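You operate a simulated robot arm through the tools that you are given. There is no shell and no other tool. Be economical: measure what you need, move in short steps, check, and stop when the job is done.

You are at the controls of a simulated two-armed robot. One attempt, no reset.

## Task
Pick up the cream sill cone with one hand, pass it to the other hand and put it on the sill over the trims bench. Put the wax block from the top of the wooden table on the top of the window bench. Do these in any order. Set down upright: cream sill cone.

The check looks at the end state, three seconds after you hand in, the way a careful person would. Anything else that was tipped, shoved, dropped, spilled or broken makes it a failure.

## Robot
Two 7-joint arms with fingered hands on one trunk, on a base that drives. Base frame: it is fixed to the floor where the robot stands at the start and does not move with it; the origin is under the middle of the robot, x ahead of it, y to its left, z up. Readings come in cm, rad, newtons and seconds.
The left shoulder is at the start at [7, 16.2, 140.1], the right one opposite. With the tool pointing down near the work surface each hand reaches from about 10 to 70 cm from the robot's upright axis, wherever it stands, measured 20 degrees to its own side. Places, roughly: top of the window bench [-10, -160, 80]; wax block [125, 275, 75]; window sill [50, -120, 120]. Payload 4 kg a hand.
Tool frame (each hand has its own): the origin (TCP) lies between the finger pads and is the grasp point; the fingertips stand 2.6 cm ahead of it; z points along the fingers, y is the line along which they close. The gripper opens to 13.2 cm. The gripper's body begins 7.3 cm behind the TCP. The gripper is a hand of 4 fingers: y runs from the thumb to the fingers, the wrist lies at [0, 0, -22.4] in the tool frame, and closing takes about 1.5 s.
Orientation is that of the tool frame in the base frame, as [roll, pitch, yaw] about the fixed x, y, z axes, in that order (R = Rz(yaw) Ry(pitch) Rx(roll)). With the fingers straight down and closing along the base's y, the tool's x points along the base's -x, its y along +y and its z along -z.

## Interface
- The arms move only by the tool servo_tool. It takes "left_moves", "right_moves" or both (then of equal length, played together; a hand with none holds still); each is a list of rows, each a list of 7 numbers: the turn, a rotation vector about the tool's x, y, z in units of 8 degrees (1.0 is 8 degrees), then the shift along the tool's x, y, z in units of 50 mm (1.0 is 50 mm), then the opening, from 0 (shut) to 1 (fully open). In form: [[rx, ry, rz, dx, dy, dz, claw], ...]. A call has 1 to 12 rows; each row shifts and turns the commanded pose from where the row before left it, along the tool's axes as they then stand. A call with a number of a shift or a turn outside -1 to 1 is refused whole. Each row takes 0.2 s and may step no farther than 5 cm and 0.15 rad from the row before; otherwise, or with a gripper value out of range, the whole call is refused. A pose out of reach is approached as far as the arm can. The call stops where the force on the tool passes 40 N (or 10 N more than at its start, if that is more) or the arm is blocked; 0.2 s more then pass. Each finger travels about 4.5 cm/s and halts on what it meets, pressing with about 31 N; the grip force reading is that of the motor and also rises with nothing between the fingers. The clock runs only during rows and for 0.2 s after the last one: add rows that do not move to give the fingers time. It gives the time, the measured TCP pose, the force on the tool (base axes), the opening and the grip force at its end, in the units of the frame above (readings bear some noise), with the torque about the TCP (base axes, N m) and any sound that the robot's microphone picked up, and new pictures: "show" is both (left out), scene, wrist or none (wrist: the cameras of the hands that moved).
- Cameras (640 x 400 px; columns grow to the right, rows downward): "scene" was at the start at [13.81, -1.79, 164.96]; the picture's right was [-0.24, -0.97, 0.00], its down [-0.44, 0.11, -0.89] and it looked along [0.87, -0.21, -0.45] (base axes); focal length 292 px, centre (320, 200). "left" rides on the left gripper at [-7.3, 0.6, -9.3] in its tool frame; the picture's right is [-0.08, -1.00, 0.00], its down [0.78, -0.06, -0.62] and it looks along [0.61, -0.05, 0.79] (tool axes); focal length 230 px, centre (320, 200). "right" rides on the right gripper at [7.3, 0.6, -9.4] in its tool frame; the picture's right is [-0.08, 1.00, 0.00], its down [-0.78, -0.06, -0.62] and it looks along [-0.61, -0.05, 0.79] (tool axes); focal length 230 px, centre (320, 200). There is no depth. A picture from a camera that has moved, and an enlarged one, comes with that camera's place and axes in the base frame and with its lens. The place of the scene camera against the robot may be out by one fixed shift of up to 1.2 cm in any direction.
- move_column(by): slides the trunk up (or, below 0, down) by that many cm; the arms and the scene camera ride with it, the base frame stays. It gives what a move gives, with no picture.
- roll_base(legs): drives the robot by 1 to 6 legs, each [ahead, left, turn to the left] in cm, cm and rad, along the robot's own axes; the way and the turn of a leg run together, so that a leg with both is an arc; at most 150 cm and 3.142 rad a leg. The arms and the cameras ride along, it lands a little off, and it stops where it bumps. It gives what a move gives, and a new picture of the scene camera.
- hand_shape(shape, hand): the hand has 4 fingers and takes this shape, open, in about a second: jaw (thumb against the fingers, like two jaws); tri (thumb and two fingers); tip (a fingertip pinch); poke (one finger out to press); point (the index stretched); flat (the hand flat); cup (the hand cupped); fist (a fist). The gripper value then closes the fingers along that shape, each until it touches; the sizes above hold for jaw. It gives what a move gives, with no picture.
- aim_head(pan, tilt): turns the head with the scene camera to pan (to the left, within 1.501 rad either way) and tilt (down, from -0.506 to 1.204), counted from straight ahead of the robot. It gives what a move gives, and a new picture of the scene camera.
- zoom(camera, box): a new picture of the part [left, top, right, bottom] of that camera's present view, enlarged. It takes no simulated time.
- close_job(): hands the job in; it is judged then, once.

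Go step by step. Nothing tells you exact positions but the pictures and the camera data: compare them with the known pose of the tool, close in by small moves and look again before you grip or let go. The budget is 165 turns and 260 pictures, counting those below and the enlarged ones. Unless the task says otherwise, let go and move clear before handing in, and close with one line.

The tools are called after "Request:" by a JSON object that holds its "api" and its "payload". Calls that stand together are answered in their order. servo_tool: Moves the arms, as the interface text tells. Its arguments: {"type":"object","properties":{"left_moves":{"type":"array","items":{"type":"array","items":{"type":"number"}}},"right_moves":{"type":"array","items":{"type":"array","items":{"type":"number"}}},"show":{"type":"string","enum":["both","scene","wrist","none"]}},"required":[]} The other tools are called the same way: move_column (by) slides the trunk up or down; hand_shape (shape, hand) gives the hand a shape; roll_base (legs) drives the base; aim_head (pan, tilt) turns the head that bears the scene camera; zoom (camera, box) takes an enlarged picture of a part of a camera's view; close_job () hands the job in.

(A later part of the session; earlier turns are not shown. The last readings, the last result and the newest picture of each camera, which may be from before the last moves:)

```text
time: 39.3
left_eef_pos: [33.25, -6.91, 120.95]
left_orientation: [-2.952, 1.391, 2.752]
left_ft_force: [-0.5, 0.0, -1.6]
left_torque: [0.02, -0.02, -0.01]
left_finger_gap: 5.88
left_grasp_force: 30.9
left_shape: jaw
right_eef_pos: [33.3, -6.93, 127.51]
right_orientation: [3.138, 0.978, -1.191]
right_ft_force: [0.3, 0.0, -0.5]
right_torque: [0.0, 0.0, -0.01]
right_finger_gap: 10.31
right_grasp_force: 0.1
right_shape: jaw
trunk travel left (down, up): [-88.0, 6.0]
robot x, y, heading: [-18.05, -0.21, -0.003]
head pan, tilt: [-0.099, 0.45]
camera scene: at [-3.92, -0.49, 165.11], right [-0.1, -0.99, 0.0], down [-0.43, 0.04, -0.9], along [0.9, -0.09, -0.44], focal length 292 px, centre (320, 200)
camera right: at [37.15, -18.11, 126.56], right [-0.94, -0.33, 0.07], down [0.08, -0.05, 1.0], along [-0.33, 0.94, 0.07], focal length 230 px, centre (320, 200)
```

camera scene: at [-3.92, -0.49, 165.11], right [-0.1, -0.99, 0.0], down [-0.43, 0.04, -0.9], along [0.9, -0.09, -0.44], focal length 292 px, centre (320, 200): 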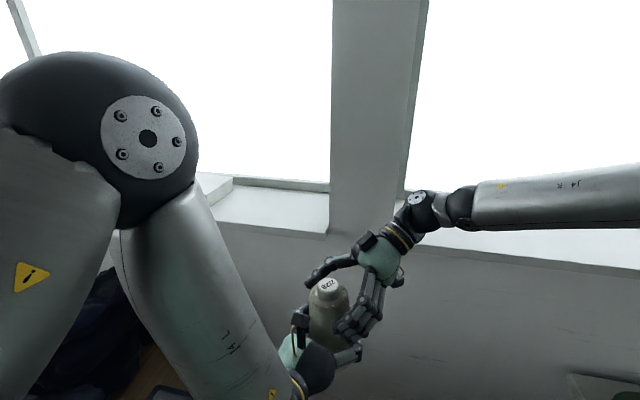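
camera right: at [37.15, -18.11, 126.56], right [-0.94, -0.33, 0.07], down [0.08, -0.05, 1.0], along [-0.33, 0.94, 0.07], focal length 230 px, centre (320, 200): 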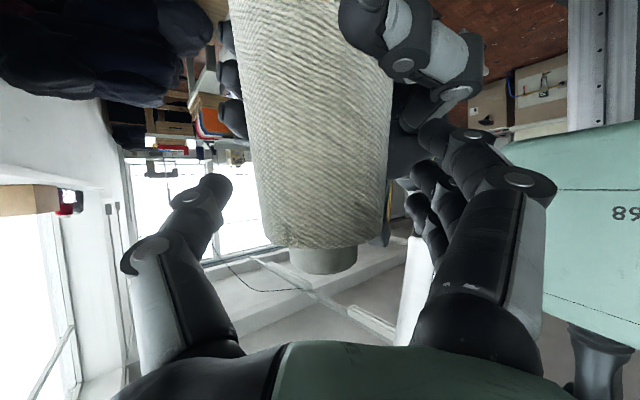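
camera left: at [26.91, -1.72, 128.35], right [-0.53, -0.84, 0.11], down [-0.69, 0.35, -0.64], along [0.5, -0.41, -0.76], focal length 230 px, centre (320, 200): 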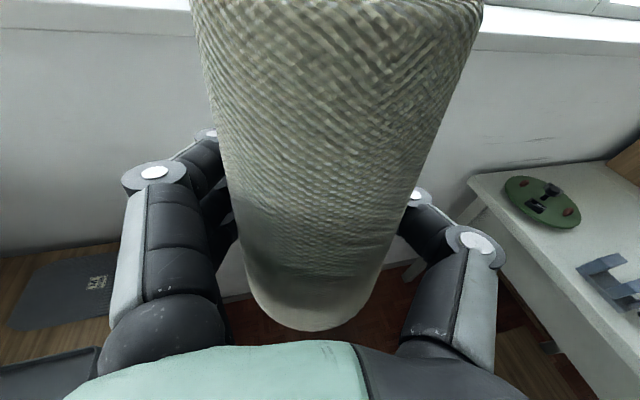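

The cone's upper part is between the right fingers, so I'm closing.

Request:
{"api": "servo_tool", "payload": {"right_moves": [[0, 0, 0, 0, 0, 0, 0.6], [0, 0, 0, 0, 0, 0, 0.4], [0, 0, 0, 0, 0, 0, 0.2], [0, 0, 0, 0, 0, 0, 0], [0, 0, 0, 0, 0, 0, 0], [0, 0, 0, 0, 0, 0, 0], [0, 0, 0, 0, 0, 0, 0], [0, 0, 0, 0, 0, 0, 0]], "show": "both"}}

```text
time: 41.1
left_eef_pos: [33.21, -6.9, 120.94]
left_orientation: [-2.953, 1.389, 2.753]
left_ft_force: [0.5, -1.3, -2.7]
left_torque: [0.18, -0.04, -0.19]
left_finger_gap: 5.87
left_grasp_force: 30.8
left_shape: jaw
right_eef_pos: [33.21, -6.93, 127.51]
right_orientation: [3.139, 0.978, -1.19]
right_ft_force: [-0.4, 1.7, 0.7]
right_torque: [-0.06, 0.08, 0.22]
right_finger_gap: 5.87
right_grasp_force: 31.1
right_shape: jaw
trunk travel left (down, up): [-88.0, 6.0]
robot x, y, heading: [-18.1, 0.0, -0.001]
head pan, tilt: [-0.099, 0.45]
camera scene: at [-3.93, -0.5, 165.11], right [-0.1, -0.99, 0.0], down [-0.43, 0.04, -0.9], along [0.9, -0.09, -0.44], focal length 292 px, centre (320, 200)
camera right: at [37.14, -18.12, 126.57], right [-0.94, -0.33, 0.06], down [0.08, -0.05, 1.0], along [-0.33, 0.94, 0.07], focal length 230 px, centre (320, 200)
```

scene: 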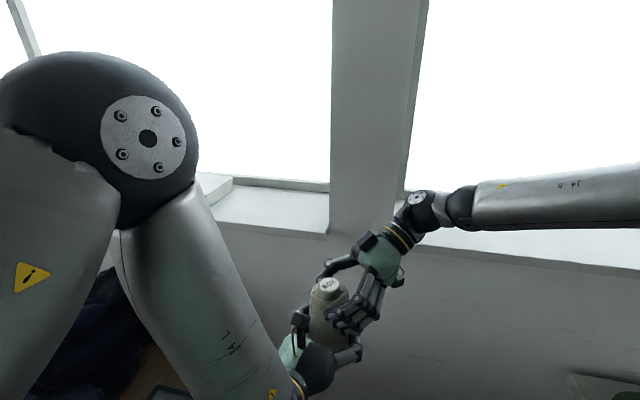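
right: 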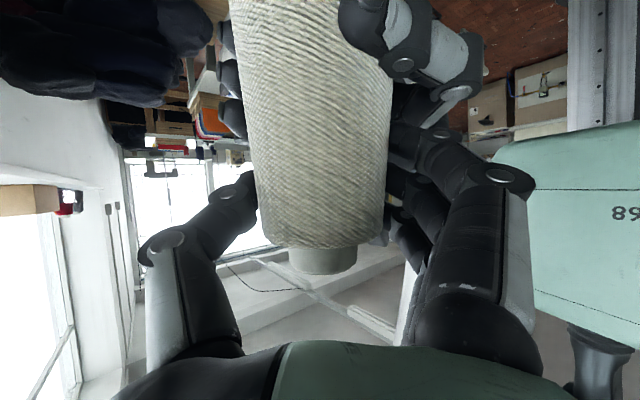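

Both hands hold the cone at 31 N. I'm opening the left hand part way and checking for contact.

Request:
{"api": "servo_tool", "payload": {"left_moves": [[0, 0, 0, 0, 0, 0, 0.55], [0, 0, 0, 0, 0, 0, 0.65], [0, 0, 0, 0, 0, 0, 0.75], [0, 0, 0, 0, 0, 0, 0.8], [0, 0, 0, 0, 0, 0, 0.8]], "show": "both"}}

```text
time: 42.3
left_eef_pos: [33.25, -6.96, 120.88]
left_orientation: [-2.951, 1.387, 2.754]
left_ft_force: [0.1, -0.1, 0.4]
left_torque: [0.03, 0.01, 0.04]
left_finger_gap: 10.5
left_grasp_force: 0.0
left_shape: jaw
right_eef_pos: [33.2, -6.97, 127.41]
right_orientation: [3.141, 0.978, -1.189]
right_ft_force: [-0.6, -0.9, 1.0]
right_torque: [-0.02, -0.02, -0.03]
right_finger_gap: 5.82
right_grasp_force: 30.8
right_shape: jaw
trunk travel left (down, up): [-88.0, 6.0]
robot x, y, heading: [-17.61, -0.24, -0.004]
head pan, tilt: [-0.099, 0.45]
camera scene: at [-3.93, -0.5, 165.11], right [-0.1, -0.99, 0.0], down [-0.43, 0.04, -0.9], along [0.9, -0.09, -0.44], focal length 292 px, centre (320, 200)
camera left: at [27.11, -1.95, 129.59], right [-0.53, -0.84, 0.11], down [-0.67, 0.34, -0.66], along [0.52, -0.42, -0.74], focal length 230 px, centre (320, 200)
```

scene: 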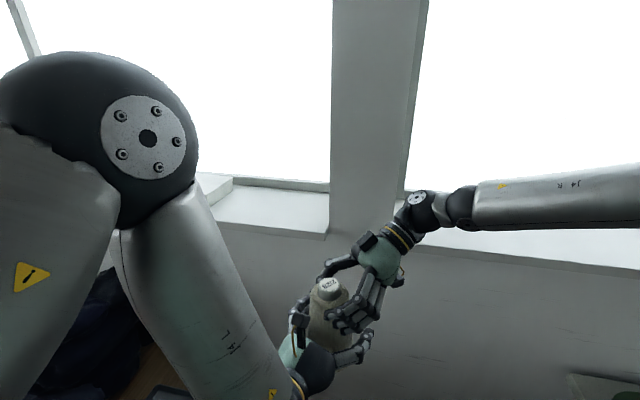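
left: 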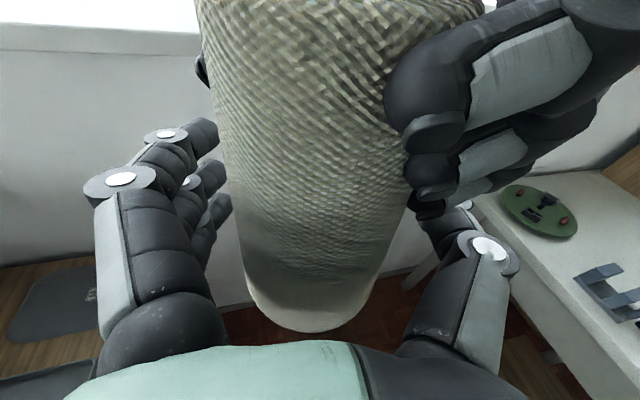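

The right hand holds the cone alone. I'm lowering the left slightly, then drawing it straight back.

Request:
{"api": "servo_tool", "payload": {"left_moves": [[0, 0, 0, 0.3, 0, 0.05, 0.85], [0, 0, 0, 0.3, 0, 0.05, 0.9], [0, 0, 0, 0.1, 0, -0.5, 0.9], [0, 0, 0, 0.1, 0, -0.6, 0.9], [0, 0, 0, 0.1, 0, -0.6, 0.9], [0, 0, 0, 0.1, 0, -0.6, 0.9], [0, 0, 0, 0, 0, 0, 0.9]], "show": "both"}}

```text
time: 43.9
left_eef_pos: [23.34, -1.54, 117.16]
left_orientation: [3.12, 1.379, 2.502]
left_ft_force: [0.0, -0.3, 0.1]
left_torque: [-0.03, -0.02, -0.02]
left_finger_gap: 11.86
left_grasp_force: 0.0
left_shape: jaw
left hand out of reach, approached as far as the arm can: row 6
right_eef_pos: [33.24, -7.02, 127.37]
right_orientation: [3.139, 0.978, -1.193]
right_ft_force: [0.1, -0.4, 0.2]
right_torque: [-0.01, 0.0, 0.04]
right_finger_gap: 5.84
right_grasp_force: 30.7
right_shape: jaw
trunk travel left (down, up): [-88.0, 6.0]
robot x, y, heading: [-17.93, 0.24, 0.002]
head pan, tilt: [-0.099, 0.45]
camera scene: at [-3.92, -0.56, 165.11], right [-0.1, -0.99, 0.0], down [-0.43, 0.04, -0.9], along [0.9, -0.09, -0.44], focal length 292 px, centre (320, 200)
camera left: at [17.22, 3.23, 126.03], right [-0.57, -0.82, 0.07], down [-0.65, 0.39, -0.65], along [0.51, -0.42, -0.75], focal length 230 px, centre (320, 200)
```

scene: 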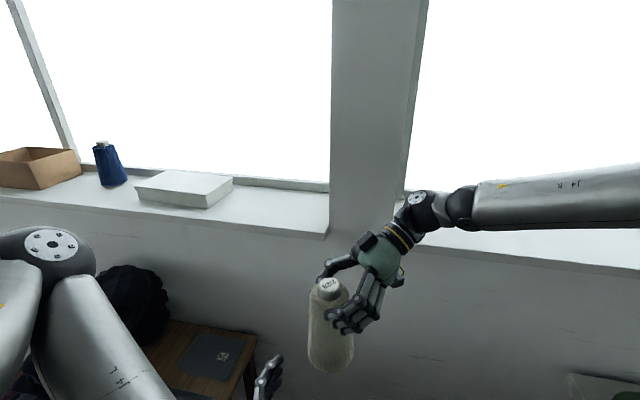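
left: 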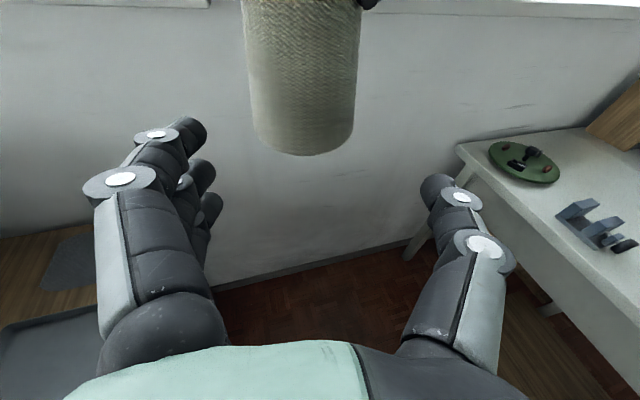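

The handover is done. I'll move the left hand out of the way and look at the right-hand sill and benches.

Request:
{"api": "servo_tool", "payload": {"left_moves": [[-0.98, 0, -0.19, 0, 0.5, 0, 0.9], [-0.98, 0, -0.19, 0, 0.5, 0, 0.9], [-0.98, 0, -0.19, 0, 0.5, 0, 0.9], [-0.98, 0, -0.19, 0, 0.5, 0, 0.9], [-0.5, 0, -0.1, 0, 0.5, 0, 0.9], [0, 0, 0, 0, 0.5, 0, 0.9]], "show": "none"}}

Request:
{"api": "aim_head", "payload": {"pan": -0.8, "tilt": 0.5}}

Request:
{"api": "aim_head", "payload": {"pan": -1.5, "tilt": 0.5}}

```text
time: 45.3
left_eef_pos: [27.5, 9.92, 117.08]
left_orientation: [3.125, 1.38, 3.066]
left_ft_force: [-0.8, 0.4, 0.6]
left_torque: [0.01, 0.01, -0.01]
left_finger_gap: 11.86
left_grasp_force: 0.1
left_shape: jaw
left hand out of reach, approached as far as the arm can: row 5
right_eef_pos: [33.24, -6.83, 127.43]
right_orientation: [3.139, 0.976, -1.191]
right_ft_force: [-0.5, 0.1, -0.3]
right_torque: [-0.02, 0.0, 0.04]
right_finger_gap: 5.83
right_grasp_force: 30.8
right_shape: jaw
trunk travel left (down, up): [-88.0, 6.0]
robot x, y, heading: [-18.14, 0.04, -0.003]
head pan, tilt: [-0.099, 0.45]
```

```text
time: 46.4
left_eef_pos: [27.42, 9.87, 117.08]
left_orientation: [3.125, 1.381, 3.065]
left_ft_force: [-0.1, -0.1, 0.1]
left_torque: [-0.01, 0.0, -0.04]
left_finger_gap: 11.86
left_grasp_force: 0.0
left_shape: jaw
right_eef_pos: [33.08, -6.99, 127.33]
right_orientation: [3.14, 0.977, -1.191]
right_ft_force: [0.3, -0.4, 0.3]
right_torque: [0.01, -0.02, 0.0]
right_finger_gap: 5.83
right_grasp_force: 31.2
right_shape: jaw
trunk travel left (down, up): [-88.0, 6.0]
robot x, y, heading: [-18.05, 0.09, -0.002]
head pan, tilt: [-0.799, 0.499]
camera scene: at [-6.72, -6.11, 164.66], right [-0.72, -0.7, 0.0], down [-0.33, 0.34, -0.88], along [0.61, -0.63, -0.48], focal length 292 px, centre (320, 200)
```

scene: 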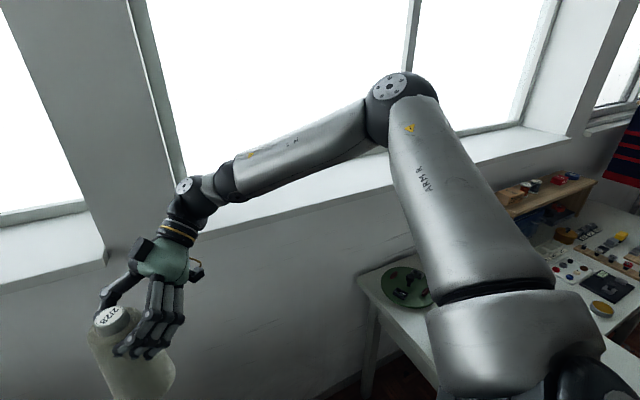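

```text
time: 47.5
left_eef_pos: [27.38, 9.77, 117.02]
left_orientation: [3.125, 1.38, 3.065]
left_ft_force: [1.1, 0.0, 0.2]
left_torque: [0.02, 0.0, 0.0]
left_finger_gap: 11.86
left_grasp_force: 0.1
left_shape: jaw
right_eef_pos: [33.22, -6.93, 127.42]
right_orientation: [3.14, 0.98, -1.191]
right_ft_force: [0.2, 0.3, 0.2]
right_torque: [-0.02, 0.02, -0.02]
right_finger_gap: 5.82
right_grasp_force: 31.2
right_shape: jaw
trunk travel left (down, up): [-88.0, 6.0]
robot x, y, heading: [-17.89, -0.06, -0.001]
head pan, tilt: [-1.499, 0.499]
camera scene: at [-12.42, -8.65, 164.66], right [-1.0, -0.07, 0.0], down [-0.03, 0.48, -0.88], along [0.06, -0.88, -0.48], focal length 292 px, centre (320, 200)
```

scene: 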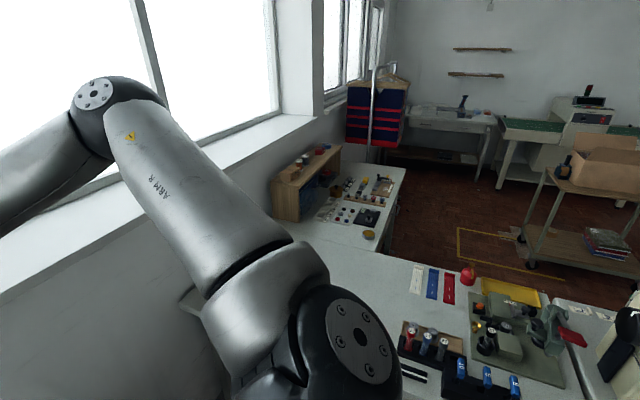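

I'll zoom in to tell the benches along the window apart.

Request:
{"api": "zoom", "payload": {"camera": "scene", "box": [260, 120, 460, 245]}}

Request:
{"api": "zoom", "payload": {"camera": "left", "box": [320, 0, 640, 200]}}

```text
3.20 times, centred on (360, 182) of scene
camera zoom: at [-12.42, -8.65, 164.66], right [-1.0, -0.07, 0.0], down [-0.03, 0.48, -0.88], along [0.06, -0.88, -0.48], focal length 935 px, centre (192, 256)
```

zoom: 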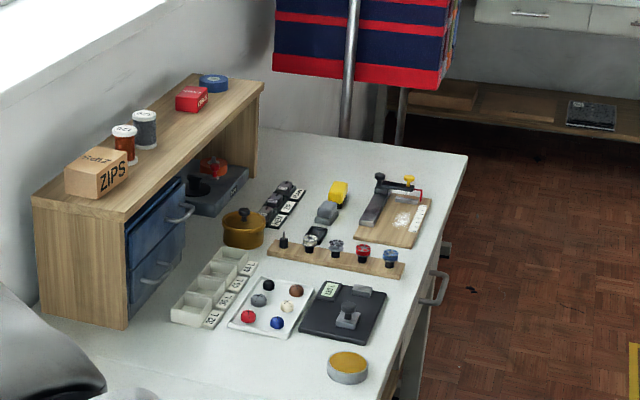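

```text
2.00 times, centred on (480, 100) of left
camera zoom: at [19.75, 10.74, 125.88], right [-0.05, -1.0, 0.07], down [-0.76, -0.01, -0.65], along [0.65, -0.09, -0.75], focal length 460 px, centre (0, 400)
```

zoom: 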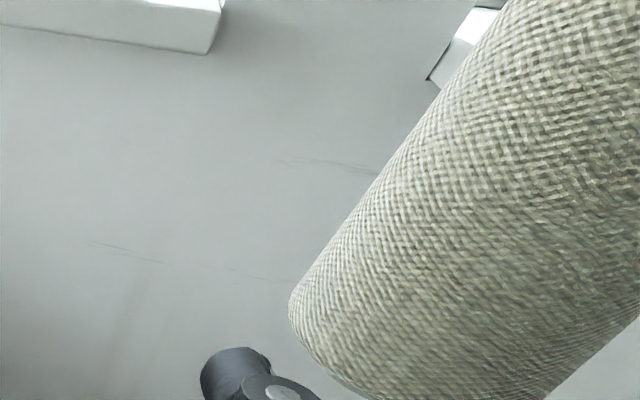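

All of this is one bench along the window, with buttons, zips and the green disc. It is both the trims bench and the window bench, and the right sill runs over it, starting near y -80. I'll move the cone aside and yaw the right hand back to point forward.

Request:
{"api": "servo_tool", "payload": {"right_moves": [[0, 0, 0, 0.41, 0.3, -0.62, 0], [0, 0, 0, 0.41, 0.3, -0.62, 0], [0, 0, 0, 0.41, 0.3, -0.62, 0], [0.83, 0, 0.555, 0, 0, 0, 0], [0.83, 0, 0.555, 0, 0, 0, 0], [0.83, 0, 0.555, 0, 0, 0, 0], [0.83, 0, 0.555, 0, 0, 0, 0], [0.83, 0, 0.555, 0, 0, 0, 0], [0.83, 0, 0.555, 0, 0, 0, 0], [0, 0, 0, 0, 0, 0, 0]], "show": "none"}}

Request:
{"api": "aim_head", "payload": {"pan": -0.3, "tilt": 0.6}}

```text
time: 49.6
left_eef_pos: [27.46, 9.9, 117.12]
left_orientation: [3.126, 1.382, 3.066]
left_ft_force: [0.3, -0.8, 0.5]
left_torque: [0.0, 0.03, -0.03]
left_finger_gap: 11.87
left_grasp_force: 0.0
left_shape: jaw
right_eef_pos: [33.29, -18.89, 127.5]
right_orientation: [-3.139, 0.981, -2.025]
right_ft_force: [0.5, -0.2, -0.2]
right_torque: [0.01, 0.03, 0.01]
right_finger_gap: 5.81
right_grasp_force: 31.1
right_shape: jaw
trunk travel left (down, up): [-88.0, 6.0]
robot x, y, heading: [-18.33, 0.54, 0.0]
head pan, tilt: [-1.499, 0.499]
```

```text
time: 51.0
left_eef_pos: [27.38, 9.92, 117.08]
left_orientation: [3.126, 1.382, 3.064]
left_ft_force: [-0.4, -0.2, 0.1]
left_torque: [0.01, -0.02, -0.04]
left_finger_gap: 11.86
left_grasp_force: 0.0
left_shape: jaw
right_eef_pos: [33.17, -18.88, 127.41]
right_orientation: [-3.141, 0.979, -2.024]
right_ft_force: [0.3, 0.7, -0.4]
right_torque: [0.0, 0.02, 0.01]
right_finger_gap: 5.81
right_grasp_force: 31.5
right_shape: jaw
trunk travel left (down, up): [-88.0, 6.0]
robot x, y, heading: [-18.06, 0.19, -0.006]
head pan, tilt: [-0.3, 0.6]
camera scene: at [-4.64, -2.21, 163.75], right [-0.3, -0.95, 0.0], down [-0.54, 0.17, -0.82], along [0.79, -0.25, -0.57], focal length 292 px, centre (320, 200)
```

scene: 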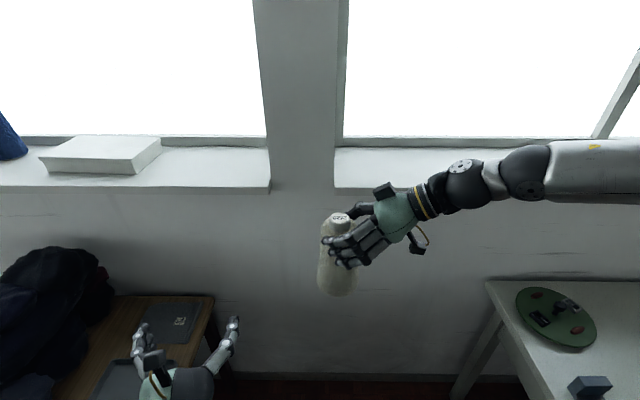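

Yaw is now 64° and going smoothly. I'll continue to about 20°.

Request:
{"api": "servo_tool", "payload": {"right_moves": [[0.83, 0, 0.555, 0, 0, 0, 0], [0.83, 0, 0.555, 0, 0, 0, 0], [0.83, 0, 0.555, 0, 0, 0, 0], [0.83, 0, 0.555, 0, 0, 0, 0], [0.83, 0, 0.555, 0, 0, 0, 0], [0.83, 0, 0.555, 0, 0, 0, 0], [0, 0, 0, 0, 0, 0, 0]], "show": "both"}}

```text
time: 52.6
left_eef_pos: [27.53, 9.92, 117.15]
left_orientation: [3.127, 1.379, 3.065]
left_ft_force: [0.2, -1.1, 0.0]
left_torque: [0.01, 0.02, -0.02]
left_finger_gap: 11.86
left_grasp_force: 0.1
left_shape: jaw
right_eef_pos: [33.15, -19.0, 127.49]
right_orientation: [-3.137, 0.979, -2.651]
right_ft_force: [1.6, -0.5, -0.4]
right_torque: [0.0, -0.01, -0.02]
right_finger_gap: 5.79
right_grasp_force: 31.3
right_shape: jaw
right hand out of reach, approached as far as the arm can: row 5, 6
trunk travel left (down, up): [-88.0, 6.0]
robot x, y, heading: [-17.99, -0.1, -0.004]
head pan, tilt: [-0.3, 0.6]
camera scene: at [-4.65, -2.17, 163.76], right [-0.3, -0.95, 0.0], down [-0.54, 0.17, -0.82], along [0.79, -0.24, -0.57], focal length 292 px, centre (320, 200)
camera right: at [22.48, -23.97, 126.6], right [-0.43, 0.9, 0.06], down [-0.04, -0.09, 1.0], along [0.9, 0.43, 0.07], focal length 230 px, centre (320, 200)
```

scene: 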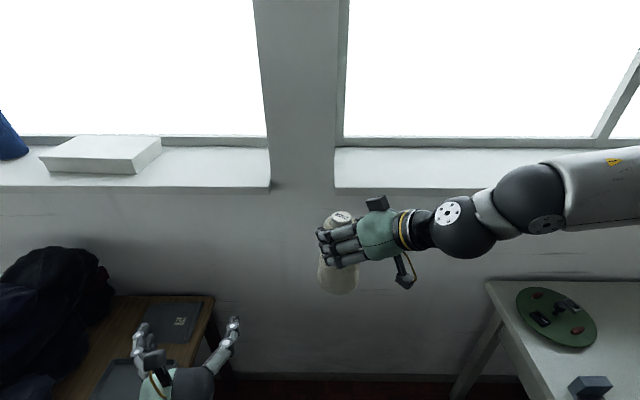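
right: 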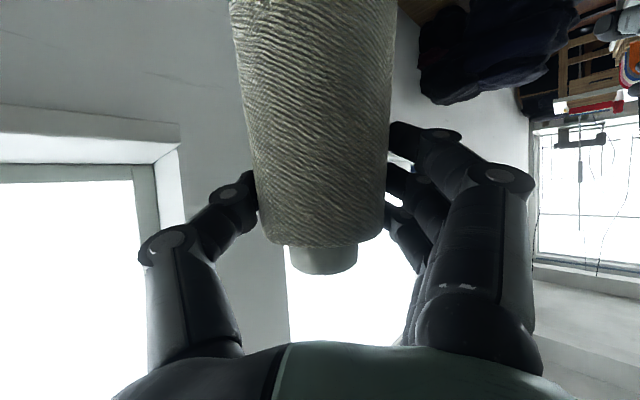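

The right hand now points about 28° left of forward. Next I'll raise the column and both hands so everything clears the sill before driving.

Request:
{"api": "move_column", "payload": {"by": 6}}

Request:
{"api": "servo_tool", "payload": {"left_moves": [[0, 0, 0, -0.74, 0, -0.14, 0.9], [0, 0, 0, -0.74, 0, -0.14, 0.9], [0, 0, 0, -0.74, 0, -0.14, 0.9], [0, 0, 0, -0.74, 0, -0.14, 0.9], [0, 0, 0, 0, 0, 0, 0.9]], "right_moves": [[0, 0, 0, -0.33, 0, -0.22, 0], [0, 0, 0, -0.33, 0, -0.22, 0], [0, 0, 0, -0.33, 0, -0.22, 0], [0, 0, 0, -0.33, 0, -0.22, 0], [0, 0, 0, 0, 0, 0, 0]], "show": "scene"}}

```text
time: 53.6
left_eef_pos: [27.54, 9.86, 123.14]
left_orientation: [3.125, 1.381, 3.062]
left_ft_force: [-0.1, -0.1, -0.3]
left_torque: [-0.01, 0.0, 0.01]
left_finger_gap: 11.85
left_grasp_force: 0.1
left_shape: jaw
right_eef_pos: [33.18, -18.98, 133.49]
right_orientation: [-3.138, 0.981, -2.651]
right_ft_force: [0.2, -0.2, -1.5]
right_torque: [-0.02, 0.02, 0.01]
right_finger_gap: 5.79
right_grasp_force: 31.3
right_shape: jaw
trunk travel left (down, up): [-94.0, 0.0]
robot x, y, heading: [-18.15, -0.31, 0.002]
head pan, tilt: [-0.3, 0.6]
```

```text
time: 54.9
left_eef_pos: [27.58, 9.9, 123.08]
left_orientation: [3.124, 1.38, 3.063]
left_ft_force: [0.3, 0.0, -0.2]
left_torque: [-0.02, 0.02, 0.0]
left_finger_gap: 11.89
left_grasp_force: 0.1
left_shape: jaw
left hand out of reach, approached as far as the arm can: row 1, 2, 3, 4
right_eef_pos: [33.29, -18.92, 141.43]
right_orientation: [-3.135, 0.98, -2.646]
right_ft_force: [0.7, -0.2, -2.1]
right_torque: [-0.04, 0.02, 0.0]
right_finger_gap: 5.82
right_grasp_force: 30.9
right_shape: jaw
trunk travel left (down, up): [-94.0, 0.0]
robot x, y, heading: [-17.94, 0.23, 0.001]
head pan, tilt: [-0.3, 0.6]
camera scene: at [-4.65, -2.2, 169.75], right [-0.3, -0.95, 0.0], down [-0.54, 0.17, -0.82], along [0.79, -0.24, -0.57], focal length 292 px, centre (320, 200)
```

scene: 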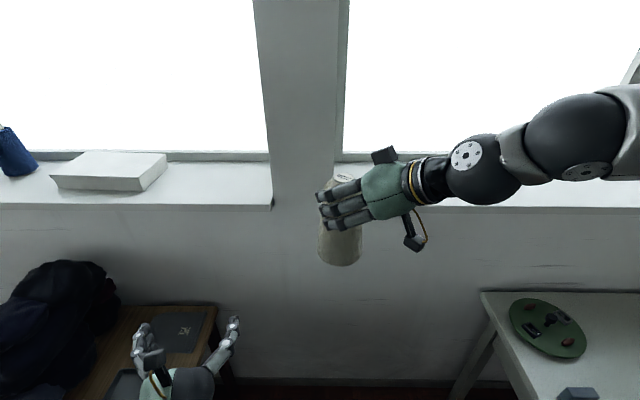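

The left arm is at its limit in that pose. I'll turn it fingers down and pull it back and outwards.

Request:
{"api": "servo_tool", "payload": {"left_moves": [[0, 1, 0, 0, 0, 0, 0.9], [0, 1, 0, 0, 0, 0, 0.9], [0, 1, 0, 0, 0, 0, 0.9], [0, 1, 0, 0, 0, 0, 0.9], [0, 1, 0, 0, 0, 0, 0.9], [0, 1, 0, 0, 0, 0, 0.9], [0, 1, 0, 0, 0, 0, 0.9], [0, 1, 0, 0, 0, 0, 0.9], [0, 1, 0, 0, 0, 0, 0.9], [0, 0.9, 0, 0, 0, 0, 0.9], [0, 0, 0, 0, 0, 0, 0.9]], "show": "none"}}

Request:
{"api": "servo_tool", "payload": {"left_moves": [[0, 0, 0, 0.5, 0.6, -0.4, 0.9], [0, 0, 0, 0.5, 0.6, -0.4, 0.9], [0, 0, 0, 0.5, 0.6, -0.4, 0.9], [0, 0, 0, 0.5, 0.6, -0.4, 0.9], [0, 0, 0, 0, 0, 0, 0.9]], "show": "scene"}}

```text
time: 57.2
left_eef_pos: [29.03, 8.98, 120.13]
left_orientation: [-3.081, 0.978, 3.075]
left_ft_force: [0.1, 0.6, 0.4]
left_torque: [0.0, -0.03, 0.01]
left_finger_gap: 11.88
left_grasp_force: 0.1
left_shape: jaw
left hand out of reach, approached as far as the arm can: row 1, 2, 3, 4, 5, 6, 7, 8, 9, 10
right_eef_pos: [33.13, -18.94, 141.5]
right_orientation: [-3.136, 0.98, -2.651]
right_ft_force: [-0.1, 0.1, -1.4]
right_torque: [0.0, 0.04, -0.03]
right_finger_gap: 5.81
right_grasp_force: 30.9
right_shape: jaw
trunk travel left (down, up): [-94.0, 0.0]
robot x, y, heading: [-17.72, 0.23, 0.002]
head pan, tilt: [-0.3, 0.6]
```

```text
time: 58.5
left_eef_pos: [28.15, 10.69, 118.77]
left_orientation: [-3.079, 0.977, 3.076]
left_ft_force: [-0.5, -0.2, 0.0]
left_torque: [0.01, -0.05, -0.02]
left_finger_gap: 11.85
left_grasp_force: 0.1
left_shape: jaw
left hand out of reach, approached as far as the arm can: row 1, 2, 3, 4
right_eef_pos: [33.19, -18.91, 141.49]
right_orientation: [-3.138, 0.981, -2.65]
right_ft_force: [-0.2, -0.4, -2.1]
right_torque: [0.02, 0.02, -0.01]
right_finger_gap: 5.78
right_grasp_force: 30.8
right_shape: jaw
trunk travel left (down, up): [-94.0, 0.0]
robot x, y, heading: [-17.78, -0.44, 0.005]
head pan, tilt: [-0.3, 0.6]
camera scene: at [-4.64, -2.21, 169.75], right [-0.3, -0.95, 0.0], down [-0.54, 0.17, -0.82], along [0.79, -0.24, -0.57], focal length 292 px, centre (320, 200)
```

scene: 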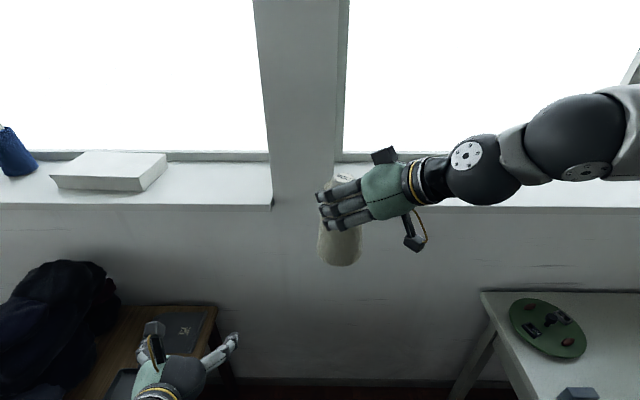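

The left arm is awkward there. I'll try moving it forward and left to free it.

Request:
{"api": "servo_tool", "payload": {"left_moves": [[0, 0, 0, -0.45, 0.5, 0.6, 0.9], [0, 0, 0, -0.45, 0.5, 0.6, 0.9], [0, 0, 0, -0.45, 0.5, 0.6, 0.9], [0, 0, 0, 0, 0, 0, 0.9]], "show": "none"}}

Request:
{"api": "servo_tool", "payload": {"left_moves": [[0, 1, 0, 0, 0, 0, 0.9], [0, 1, 0, 0, 0, 0, 0.9], [0, 1, 0, 0, 0, 0, 0.9], [0, 1, 0, 0, 0, 0, 0.9], [0, 1, 0, 0, 0, 0, 0.9], [0, 1, 0, 0, 0, 0, 0.9], [0, 1, 0, 0, 0, 0, 0.9], [0, 0, 0, 0, 0, 0, 0.9]], "show": "none"}}

Request:
{"api": "aim_head", "payload": {"pan": 0.5, "tilt": 0.5}}

```text
time: 59.5
left_eef_pos: [40.28, 16.75, 119.05]
left_orientation: [-3.08, 0.978, 3.073]
left_ft_force: [0.9, -0.3, -0.2]
left_torque: [0.01, 0.02, -0.01]
left_finger_gap: 11.88
left_grasp_force: 0.0
left_shape: jaw
right_eef_pos: [33.2, -18.95, 141.42]
right_orientation: [-3.136, 0.982, -2.649]
right_ft_force: [-0.1, 0.4, -2.2]
right_torque: [-0.04, 0.02, 0.0]
right_finger_gap: 5.79
right_grasp_force: 30.5
right_shape: jaw
trunk travel left (down, up): [-94.0, 0.0]
robot x, y, heading: [-17.97, -0.06, -0.001]
head pan, tilt: [-0.3, 0.6]
```

```text
time: 61.2
left_eef_pos: [40.18, 16.8, 118.9]
left_orientation: [-3.107, 0.002, 3.022]
left_ft_force: [0.2, -1.1, -0.6]
left_torque: [0.01, -0.04, 0.02]
left_finger_gap: 11.88
left_grasp_force: 0.0
left_shape: jaw
right_eef_pos: [33.22, -18.95, 141.4]
right_orientation: [-3.138, 0.981, -2.65]
right_ft_force: [-0.4, -0.6, -3.1]
right_torque: [-0.01, 0.01, 0.0]
right_finger_gap: 5.79
right_grasp_force: 31.0
right_shape: jaw
trunk travel left (down, up): [-94.0, 0.0]
robot x, y, heading: [-17.87, -0.15, 0.003]
head pan, tilt: [-0.3, 0.6]
```

```text
time: 62.4
left_eef_pos: [40.04, 16.75, 118.74]
left_orientation: [-3.106, 0.001, 3.022]
left_ft_force: [-0.4, 0.7, 0.6]
left_torque: [0.03, -0.01, 0.01]
left_finger_gap: 11.83
left_grasp_force: 0.0
left_shape: jaw
right_eef_pos: [33.17, -18.87, 141.39]
right_orientation: [-3.139, 0.98, -2.648]
right_ft_force: [0.5, 0.1, -2.0]
right_torque: [-0.01, -0.03, 0.03]
right_finger_gap: 5.79
right_grasp_force: 30.4
right_shape: jaw
trunk travel left (down, up): [-94.0, 0.0]
robot x, y, heading: [-17.79, -0.11, -0.003]
head pan, tilt: [0.499, 0.499]
camera scene: at [-5.06, 4.73, 170.66], right [0.48, -0.88, 0.0], down [-0.42, -0.23, -0.88], along [0.77, 0.42, -0.48], focal length 292 px, centre (320, 200)
```

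scene: 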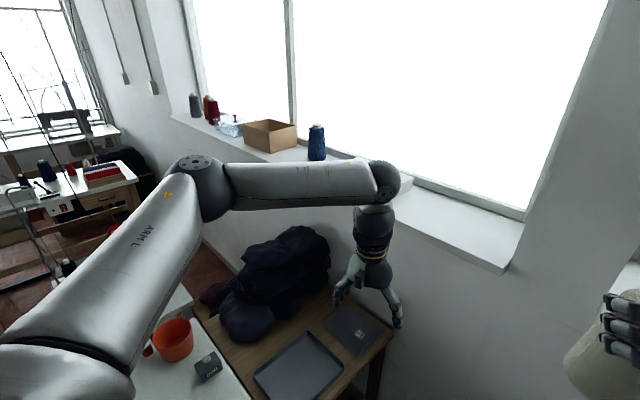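

The left hand is freed and pointing down. I'm pulling it back near the body.

Request:
{"api": "servo_tool", "payload": {"left_moves": [[0, 0, 0, 0.85, 0.2, 0.1, 0.9], [0, 0, 0, 0.85, 0.2, 0.1, 0.9], [0, 0, 0, 0.85, 0.2, 0.1, 0.9], [0, 0, 0, 0.85, 0.2, 0.1, 0.9], [0, 0, 0, 0.85, 0.2, 0.1, 0.9], [0, 0, 0, 0.85, 0.2, 0.1, 0.9], [0, 0, 0, 0.85, 0.2, 0.1, 0.9], [0, 0, 0, 0.85, 0.2, 0.1, 0.9], [0, 0, 0, 0, 0, 0, 0.9]], "show": "scene"}}

```text
time: 64.4
left_eef_pos: [13.12, 29.86, 112.88]
left_orientation: [-3.105, 0.004, 3.023]
left_ft_force: [0.0, -0.5, 0.0]
left_torque: [-0.02, -0.01, 0.0]
left_finger_gap: 11.88
left_grasp_force: 0.2
left_shape: jaw
left hand out of reach, approached as far as the arm can: row 7, 8
right_eef_pos: [33.18, -18.99, 141.42]
right_orientation: [-3.137, 0.98, -2.649]
right_ft_force: [0.2, 0.0, -2.9]
right_torque: [-0.03, 0.01, -0.03]
right_finger_gap: 5.79
right_grasp_force: 30.6
right_shape: jaw
trunk travel left (down, up): [-94.0, 0.0]
robot x, y, heading: [-17.97, 0.11, 0.002]
head pan, tilt: [0.499, 0.499]
camera scene: at [-5.11, 4.74, 170.67], right [0.48, -0.88, 0.0], down [-0.42, -0.23, -0.88], along [0.77, 0.42, -0.48], focal length 292 px, centre (320, 200)
```

scene: 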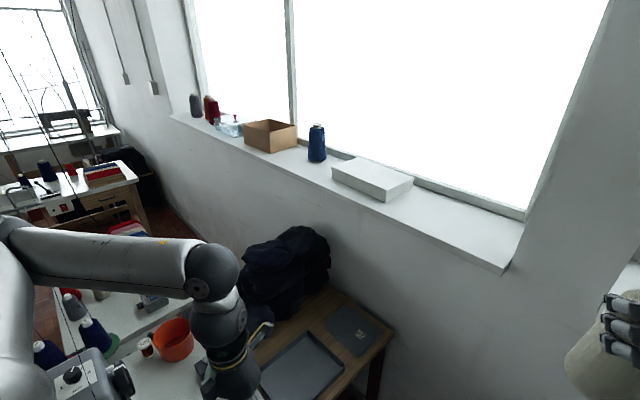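

To keep the left hand off the sill while driving, I'll raise it well above sill height.

Request:
{"api": "servo_tool", "payload": {"left_moves": [[0, 0, 0, 0, 0, -0.9, 0.9], [0, 0, 0, 0, 0, -0.9, 0.9], [0, 0, 0, 0, 0, -0.9, 0.9], [0, 0, 0, 0, 0, -0.9, 0.9], [0, 0, 0, 0, 0, -0.9, 0.9], [0, 0, 0, 0, 0, -0.9, 0.9], [0, 0, 0, 0, 0, 0, 0.9]], "show": "scene"}}

```text
time: 66.0
left_eef_pos: [16.22, 30.13, 138.83]
left_orientation: [-3.107, -0.001, 3.024]
left_ft_force: [-0.5, 0.3, 0.2]
left_torque: [0.01, -0.03, -0.06]
left_finger_gap: 11.84
left_grasp_force: 0.1
left_shape: jaw
left hand out of reach, approached as far as the arm can: row 1, 2, 6
right_eef_pos: [33.2, -18.89, 141.32]
right_orientation: [-3.137, 0.979, -2.65]
right_ft_force: [0.4, 0.3, -1.4]
right_torque: [-0.02, 0.01, -0.02]
right_finger_gap: 5.78
right_grasp_force: 31.0
right_shape: jaw
trunk travel left (down, up): [-94.0, 0.0]
robot x, y, heading: [-17.99, 0.4, 0.001]
head pan, tilt: [0.499, 0.499]
camera scene: at [-5.02, 4.79, 170.66], right [0.48, -0.88, 0.0], down [-0.42, -0.23, -0.88], along [0.77, 0.42, -0.48], focal length 292 px, centre (320, 200)
```

scene: 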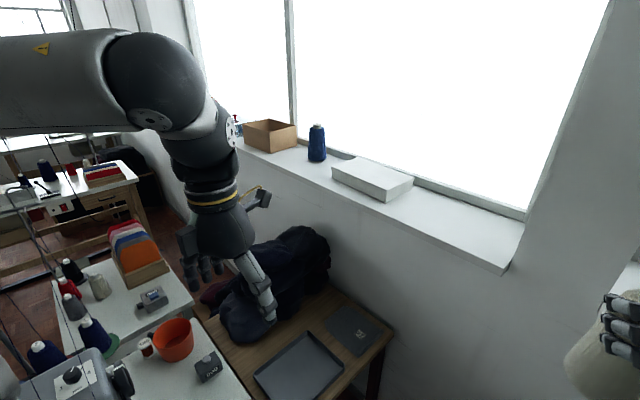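

Before driving I'll check the floor space on the right.

Request:
{"api": "aim_head", "payload": {"pan": -1.0, "tilt": 1.0}}

Request:
{"api": "aim_head", "payload": {"pan": -1.5, "tilt": 0.9}}

```text
time: 67.6
left_eef_pos: [16.25, 30.14, 138.65]
left_orientation: [-3.106, 0.002, 3.023]
left_ft_force: [0.0, -0.3, 0.7]
left_torque: [-0.03, 0.0, 0.01]
left_finger_gap: 11.86
left_grasp_force: 0.2
left_shape: jaw
right_eef_pos: [33.26, -19.03, 141.52]
right_orientation: [-3.137, 0.981, -2.648]
right_ft_force: [0.8, 0.4, -1.5]
right_torque: [-0.02, 0.06, 0.03]
right_finger_gap: 5.79
right_grasp_force: 30.7
right_shape: jaw
trunk travel left (down, up): [-94.0, 0.0]
robot x, y, heading: [-17.68, 0.06, -0.004]
head pan, tilt: [-1.0, 1.0]
camera scene: at [-9.34, -5.42, 166.56], right [-0.84, -0.54, 0.0], down [-0.45, 0.71, -0.54], along [0.29, -0.45, -0.84], focal length 292 px, centre (320, 200)
```

scene: 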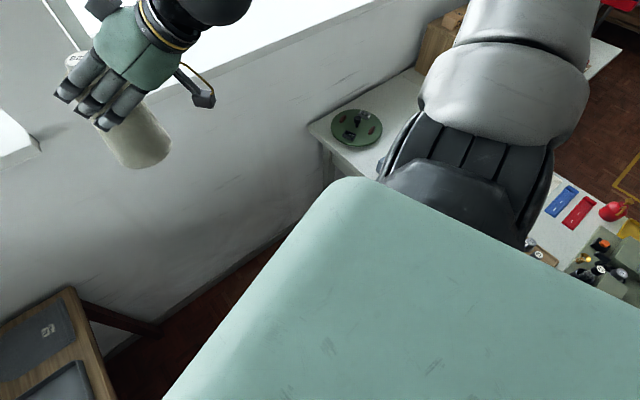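

```text
time: 68.5
left_eef_pos: [16.25, 30.14, 138.77]
left_orientation: [-3.107, 0.002, 3.023]
left_ft_force: [0.5, -0.6, -0.5]
left_torque: [0.01, 0.0, 0.0]
left_finger_gap: 11.84
left_grasp_force: 0.1
left_shape: jaw
right_eef_pos: [33.2, -18.92, 141.53]
right_orientation: [-3.136, 0.981, -2.649]
right_ft_force: [0.3, -0.1, -1.9]
right_torque: [-0.01, -0.01, 0.03]
right_finger_gap: 5.78
right_grasp_force: 30.9
right_shape: jaw
trunk travel left (down, up): [-94.0, 0.0]
robot x, y, heading: [-17.85, 0.35, -0.003]
head pan, tilt: [-1.499, 0.901]
camera scene: at [-12.55, -7.1, 167.28], right [-1.0, -0.07, 0.0], down [-0.06, 0.78, -0.62], along [0.04, -0.62, -0.78], focal length 292 px, centre (320, 200)
```

scene: 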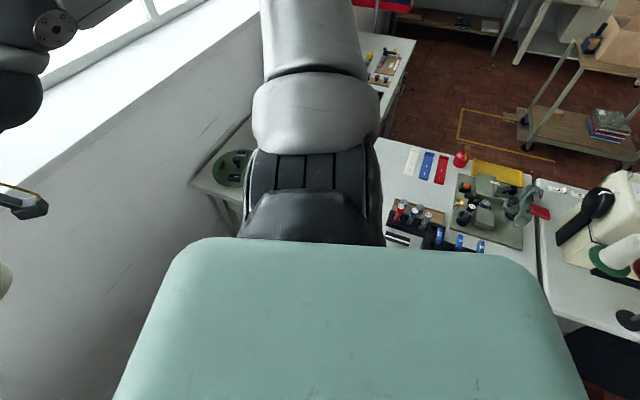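

There is room ahead. I'll turn about 32° right in place, then drive about 31 cm forward, staying clear of the bench end.

Request:
{"api": "roll_base", "payload": {"legs": [[0, 0, -0.56]]}}

Request:
{"api": "aim_head", "payload": {"pan": -0.4, "tilt": 0.6}}

```text
time: 70.5
left_eef_pos: [26.95, 7.26, 138.72]
left_orientation: [-3.106, 0.003, 2.461]
left_ft_force: [0.7, 0.3, 0.0]
left_torque: [-0.03, 0.02, 0.02]
left_finger_gap: 11.88
left_grasp_force: 0.1
left_shape: jaw
right_eef_pos: [15.28, -43.15, 141.53]
right_orientation: [-3.136, 0.983, 3.076]
right_ft_force: [0.1, 0.9, -1.4]
right_torque: [-0.03, 0.02, -0.02]
right_finger_gap: 5.79
right_grasp_force: 31.1
right_shape: jaw
trunk travel left (down, up): [-94.0, 0.0]
robot x, y, heading: [-17.79, 0.03, -0.562]
head pan, tilt: [-1.499, 0.901]
camera scene: at [-17.37, -8.85, 167.28], right [-0.88, 0.47, 0.0], down [0.37, 0.69, -0.62], along [-0.29, -0.55, -0.78], focal length 292 px, centre (320, 200)
```

scene: 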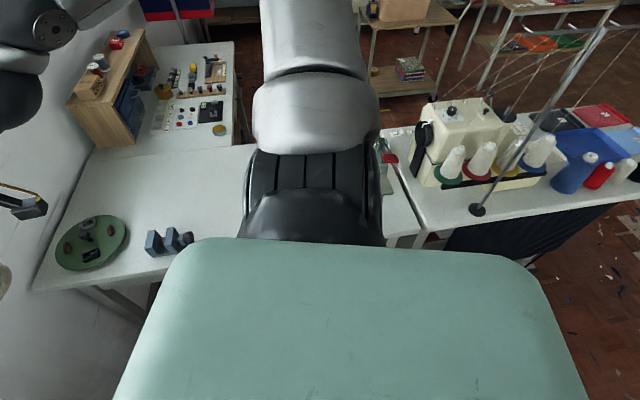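

```text
time: 71.8
left_eef_pos: [27.08, 7.39, 138.67]
left_orientation: [-3.106, 0.002, 2.461]
left_ft_force: [0.3, -0.6, 0.2]
left_torque: [0.0, 0.0, 0.02]
left_finger_gap: 11.85
left_grasp_force: 0.1
left_shape: jaw
right_eef_pos: [15.24, -43.18, 141.4]
right_orientation: [-3.138, 0.983, 3.074]
right_ft_force: [0.9, 0.0, -2.2]
right_torque: [0.02, -0.02, -0.02]
right_finger_gap: 5.76
right_grasp_force: 30.7
right_shape: jaw
trunk travel left (down, up): [-94.0, 0.0]
robot x, y, heading: [-17.87, -0.09, -0.563]
head pan, tilt: [-0.4, 0.6]
camera scene: at [-8.8, -9.49, 169.75], right [-0.82, -0.57, 0.0], down [-0.32, 0.46, -0.82], along [0.47, -0.68, -0.57], focal length 292 px, centre (320, 200)
```

scene: 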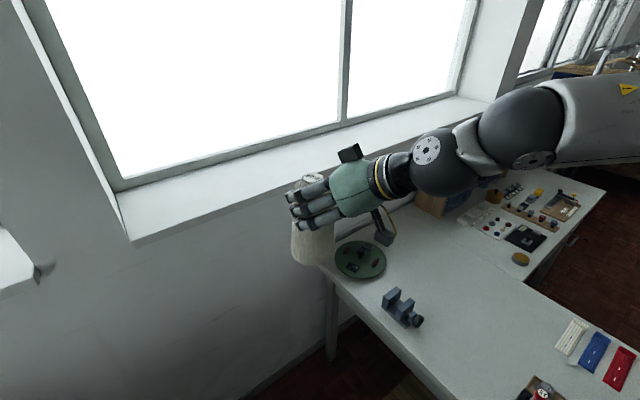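

Now the layout is clear. Benches meet the window wall, with the bench end at about 75 cm along the wall, and the sill is empty. I'll drive ahead and slightly right, keeping this heading.

Request:
{"api": "roll_base", "payload": {"legs": [[36, -12.6, 0]]}}

```text
time: 74.2
left_eef_pos: [50.24, -21.82, 138.81]
left_orientation: [-3.108, 0.003, 2.464]
left_ft_force: [-0.4, 0.1, 0.3]
left_torque: [0.02, -0.05, 0.0]
left_finger_gap: 11.9
left_grasp_force: 0.0
left_shape: jaw
right_eef_pos: [38.59, -72.48, 141.6]
right_orientation: [-3.132, 0.982, 3.081]
right_ft_force: [0.1, 0.9, -1.4]
right_torque: [0.02, 0.01, -0.02]
right_finger_gap: 5.77
right_grasp_force: 31.4
right_shape: jaw
trunk travel left (down, up): [-94.0, 0.0]
robot x, y, heading: [5.34, -29.71, -0.559]
head pan, tilt: [-0.4, 0.6]
camera scene: at [14.44, -38.75, 169.79], right [-0.82, -0.57, 0.0], down [-0.32, 0.46, -0.83], along [0.47, -0.68, -0.56], focal length 292 px, centre (320, 200)
```

scene: 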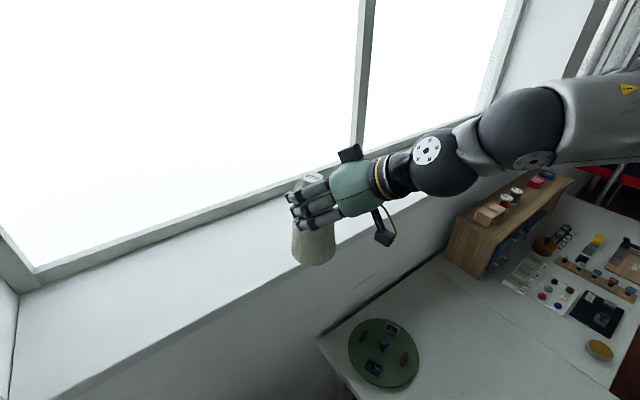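

The sill is about 28 cm deep here and empty. I'll yaw the right hand 40° to the right, then carry the cone along the sill to about (45, -108), still high.

Request:
{"api": "servo_tool", "payload": {"right_moves": [[0.83, 0, 0.555, 0, 0, 0, 0], [0.83, 0, 0.555, 0, 0, 0, 0], [0.83, 0, 0.555, 0, 0, 0, 0], [0.83, 0, 0.555, 0, 0, 0, 0], [0.83, 0, 0.555, 0, 0, 0, 0], [0, 0, 0, 0, 0, 0, 0]], "show": "none"}}

Request:
{"api": "servo_tool", "payload": {"right_moves": [[0, 0, 0, -0.362, -0.467, 0.542, 0], [0, 0, 0, -0.362, -0.467, 0.542, 0], [0, 0, 0, -0.362, -0.467, 0.542, 0], [0, 0, 0, -0.362, -0.467, 0.542, 0], [0, 0, 0, -0.362, -0.467, 0.542, 0], [0, 0, 0, -0.362, -0.467, 0.542, 0], [0, 0, 0, -0.362, -0.467, 0.542, 0], [0, 0, 0, -0.362, -0.467, 0.542, 0], [0, 0, 0, -0.362, -0.467, 0.542, 0], [0, 0, 0, 0, 0, 0, 0]], "show": "both"}}

```text
time: 75.6
left_eef_pos: [50.48, -22.09, 138.79]
left_orientation: [-3.11, 0.001, 2.465]
left_ft_force: [0.7, -0.2, 1.0]
left_torque: [0.02, 0.01, -0.02]
left_finger_gap: 11.86
left_grasp_force: 0.0
left_shape: jaw
right_eef_pos: [38.77, -72.89, 141.45]
right_orientation: [-3.135, 0.981, 2.937]
right_ft_force: [0.4, -0.5, -2.3]
right_torque: [0.03, 0.03, 0.01]
right_finger_gap: 5.77
right_grasp_force: 30.8
right_shape: jaw
right hand out of reach, approached as far as the arm can: row 2, 3, 4, 5
trunk travel left (down, up): [-94.0, 0.0]
robot x, y, heading: [5.31, -29.56, -0.556]
head pan, tilt: [-0.4, 0.6]
```

```text
time: 77.8
left_eef_pos: [50.3, -22.26, 138.75]
left_orientation: [-3.107, 0.003, 2.465]
left_ft_force: [-0.1, 0.8, -0.4]
left_torque: [0.01, -0.03, -0.06]
left_finger_gap: 11.87
left_grasp_force: 0.0
left_shape: jaw
right_eef_pos: [62.97, -99.49, 141.55]
right_orientation: [-3.139, 0.981, 2.937]
right_ft_force: [0.0, -1.0, -3.0]
right_torque: [-0.04, 0.0, 0.01]
right_finger_gap: 5.76
right_grasp_force: 31.1
right_shape: jaw
trunk travel left (down, up): [-94.0, 0.0]
robot x, y, heading: [5.42, -29.55, -0.56]
head pan, tilt: [-0.4, 0.6]
camera scene: at [14.61, -39.09, 169.76], right [-0.82, -0.57, 0.0], down [-0.32, 0.46, -0.82], along [0.47, -0.68, -0.57], focal length 292 px, centre (320, 200)
camera right: at [51.5, -96.44, 140.64], right [0.25, 0.97, 0.06], down [-0.09, -0.04, 1.0], along [0.96, -0.25, 0.07], focal length 230 px, centre (320, 200)
```

scene: 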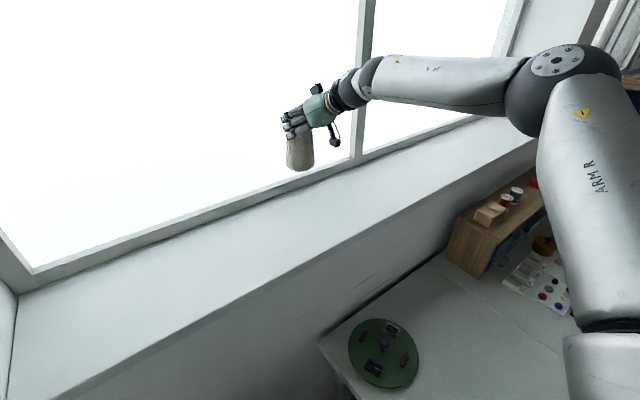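
right: 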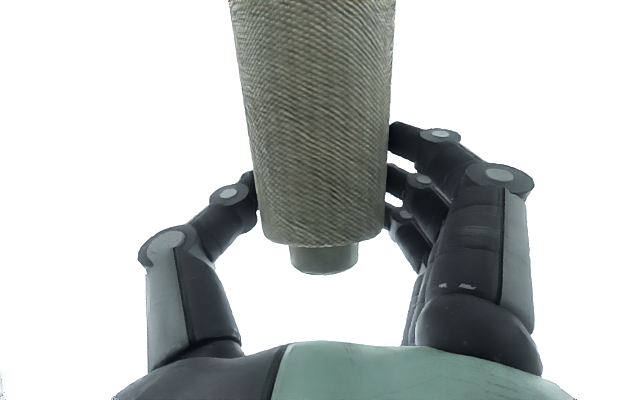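

The cone is now over the sill but too close to the glass. I'll bring it back to mid-sill and further along.

Request:
{"api": "servo_tool", "payload": {"right_moves": [[0, 0, 0, 0.315, -0.42, -0.47, 0], [0, 0, 0, 0.315, -0.42, -0.47, 0], [0, 0, 0, 0.315, -0.42, -0.47, 0], [0, 0, 0, 0.315, -0.42, -0.47, 0], [0, 0, 0, 0.315, -0.42, -0.47, 0], [0, 0, 0, 0, 0, 0, 0]], "show": "scene"}}

```text
time: 79.2
left_eef_pos: [50.52, -22.05, 138.76]
left_orientation: [-3.106, 0.002, 2.464]
left_ft_force: [0.8, -0.6, 0.2]
left_torque: [-0.04, -0.02, 0.01]
left_finger_gap: 11.89
left_grasp_force: 0.0
left_shape: jaw
right_eef_pos: [47.31, -106.53, 141.38]
right_orientation: [-3.135, 0.982, 2.937]
right_ft_force: [0.5, 1.0, -2.8]
right_torque: [0.02, 0.01, -0.03]
right_finger_gap: 5.75
right_grasp_force: 31.1
right_shape: jaw
trunk travel left (down, up): [-94.0, 0.0]
robot x, y, heading: [4.99, -29.64, -0.554]
head pan, tilt: [-0.4, 0.6]
camera scene: at [14.71, -39.05, 169.75], right [-0.82, -0.57, 0.0], down [-0.32, 0.46, -0.82], along [0.47, -0.68, -0.57], focal length 292 px, centre (320, 200)
```

scene: 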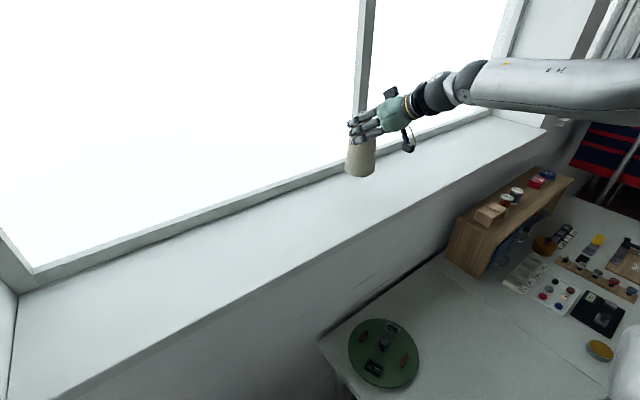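

The spot below the cone is mid-sill. I'll check how upright the cone is before lowering it.

Request:
{"api": "zoom", "payload": {"camera": "scene", "box": [300, 70, 440, 220]}}

Request:
{"api": "zoom", "payload": {"camera": "right", "box": [0, 0, 640, 400]}}

```text
2.67 times, centred on (370, 145) of scene
camera zoom: at [14.71, -39.05, 169.75], right [-0.82, -0.57, 0.0], down [-0.32, 0.46, -0.82], along [0.47, -0.68, -0.57], focal length 779 px, centre (187, 347)
```

zoom: 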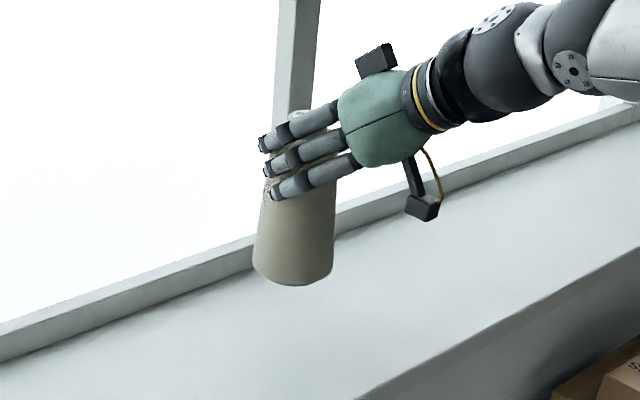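

```text
1.00 times, centred on (320, 200) of right (not enlarged: the box is as wide or as high as the picture)
camera zoom: at [35.78, -103.66, 140.62], right [0.25, 0.97, 0.06], down [-0.09, -0.04, 1.0], along [0.96, -0.25, 0.07], focal length 230 px, centre (320, 200)
```

zoom: 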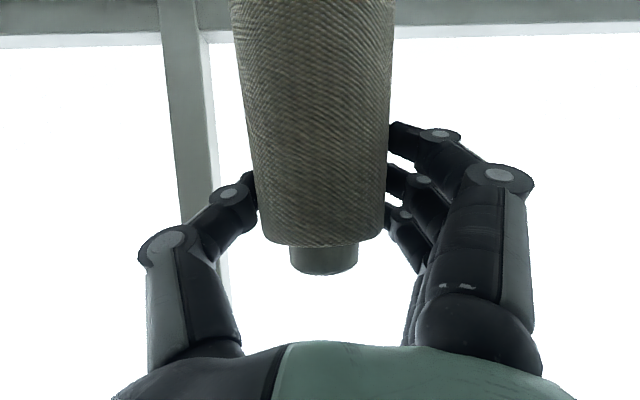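

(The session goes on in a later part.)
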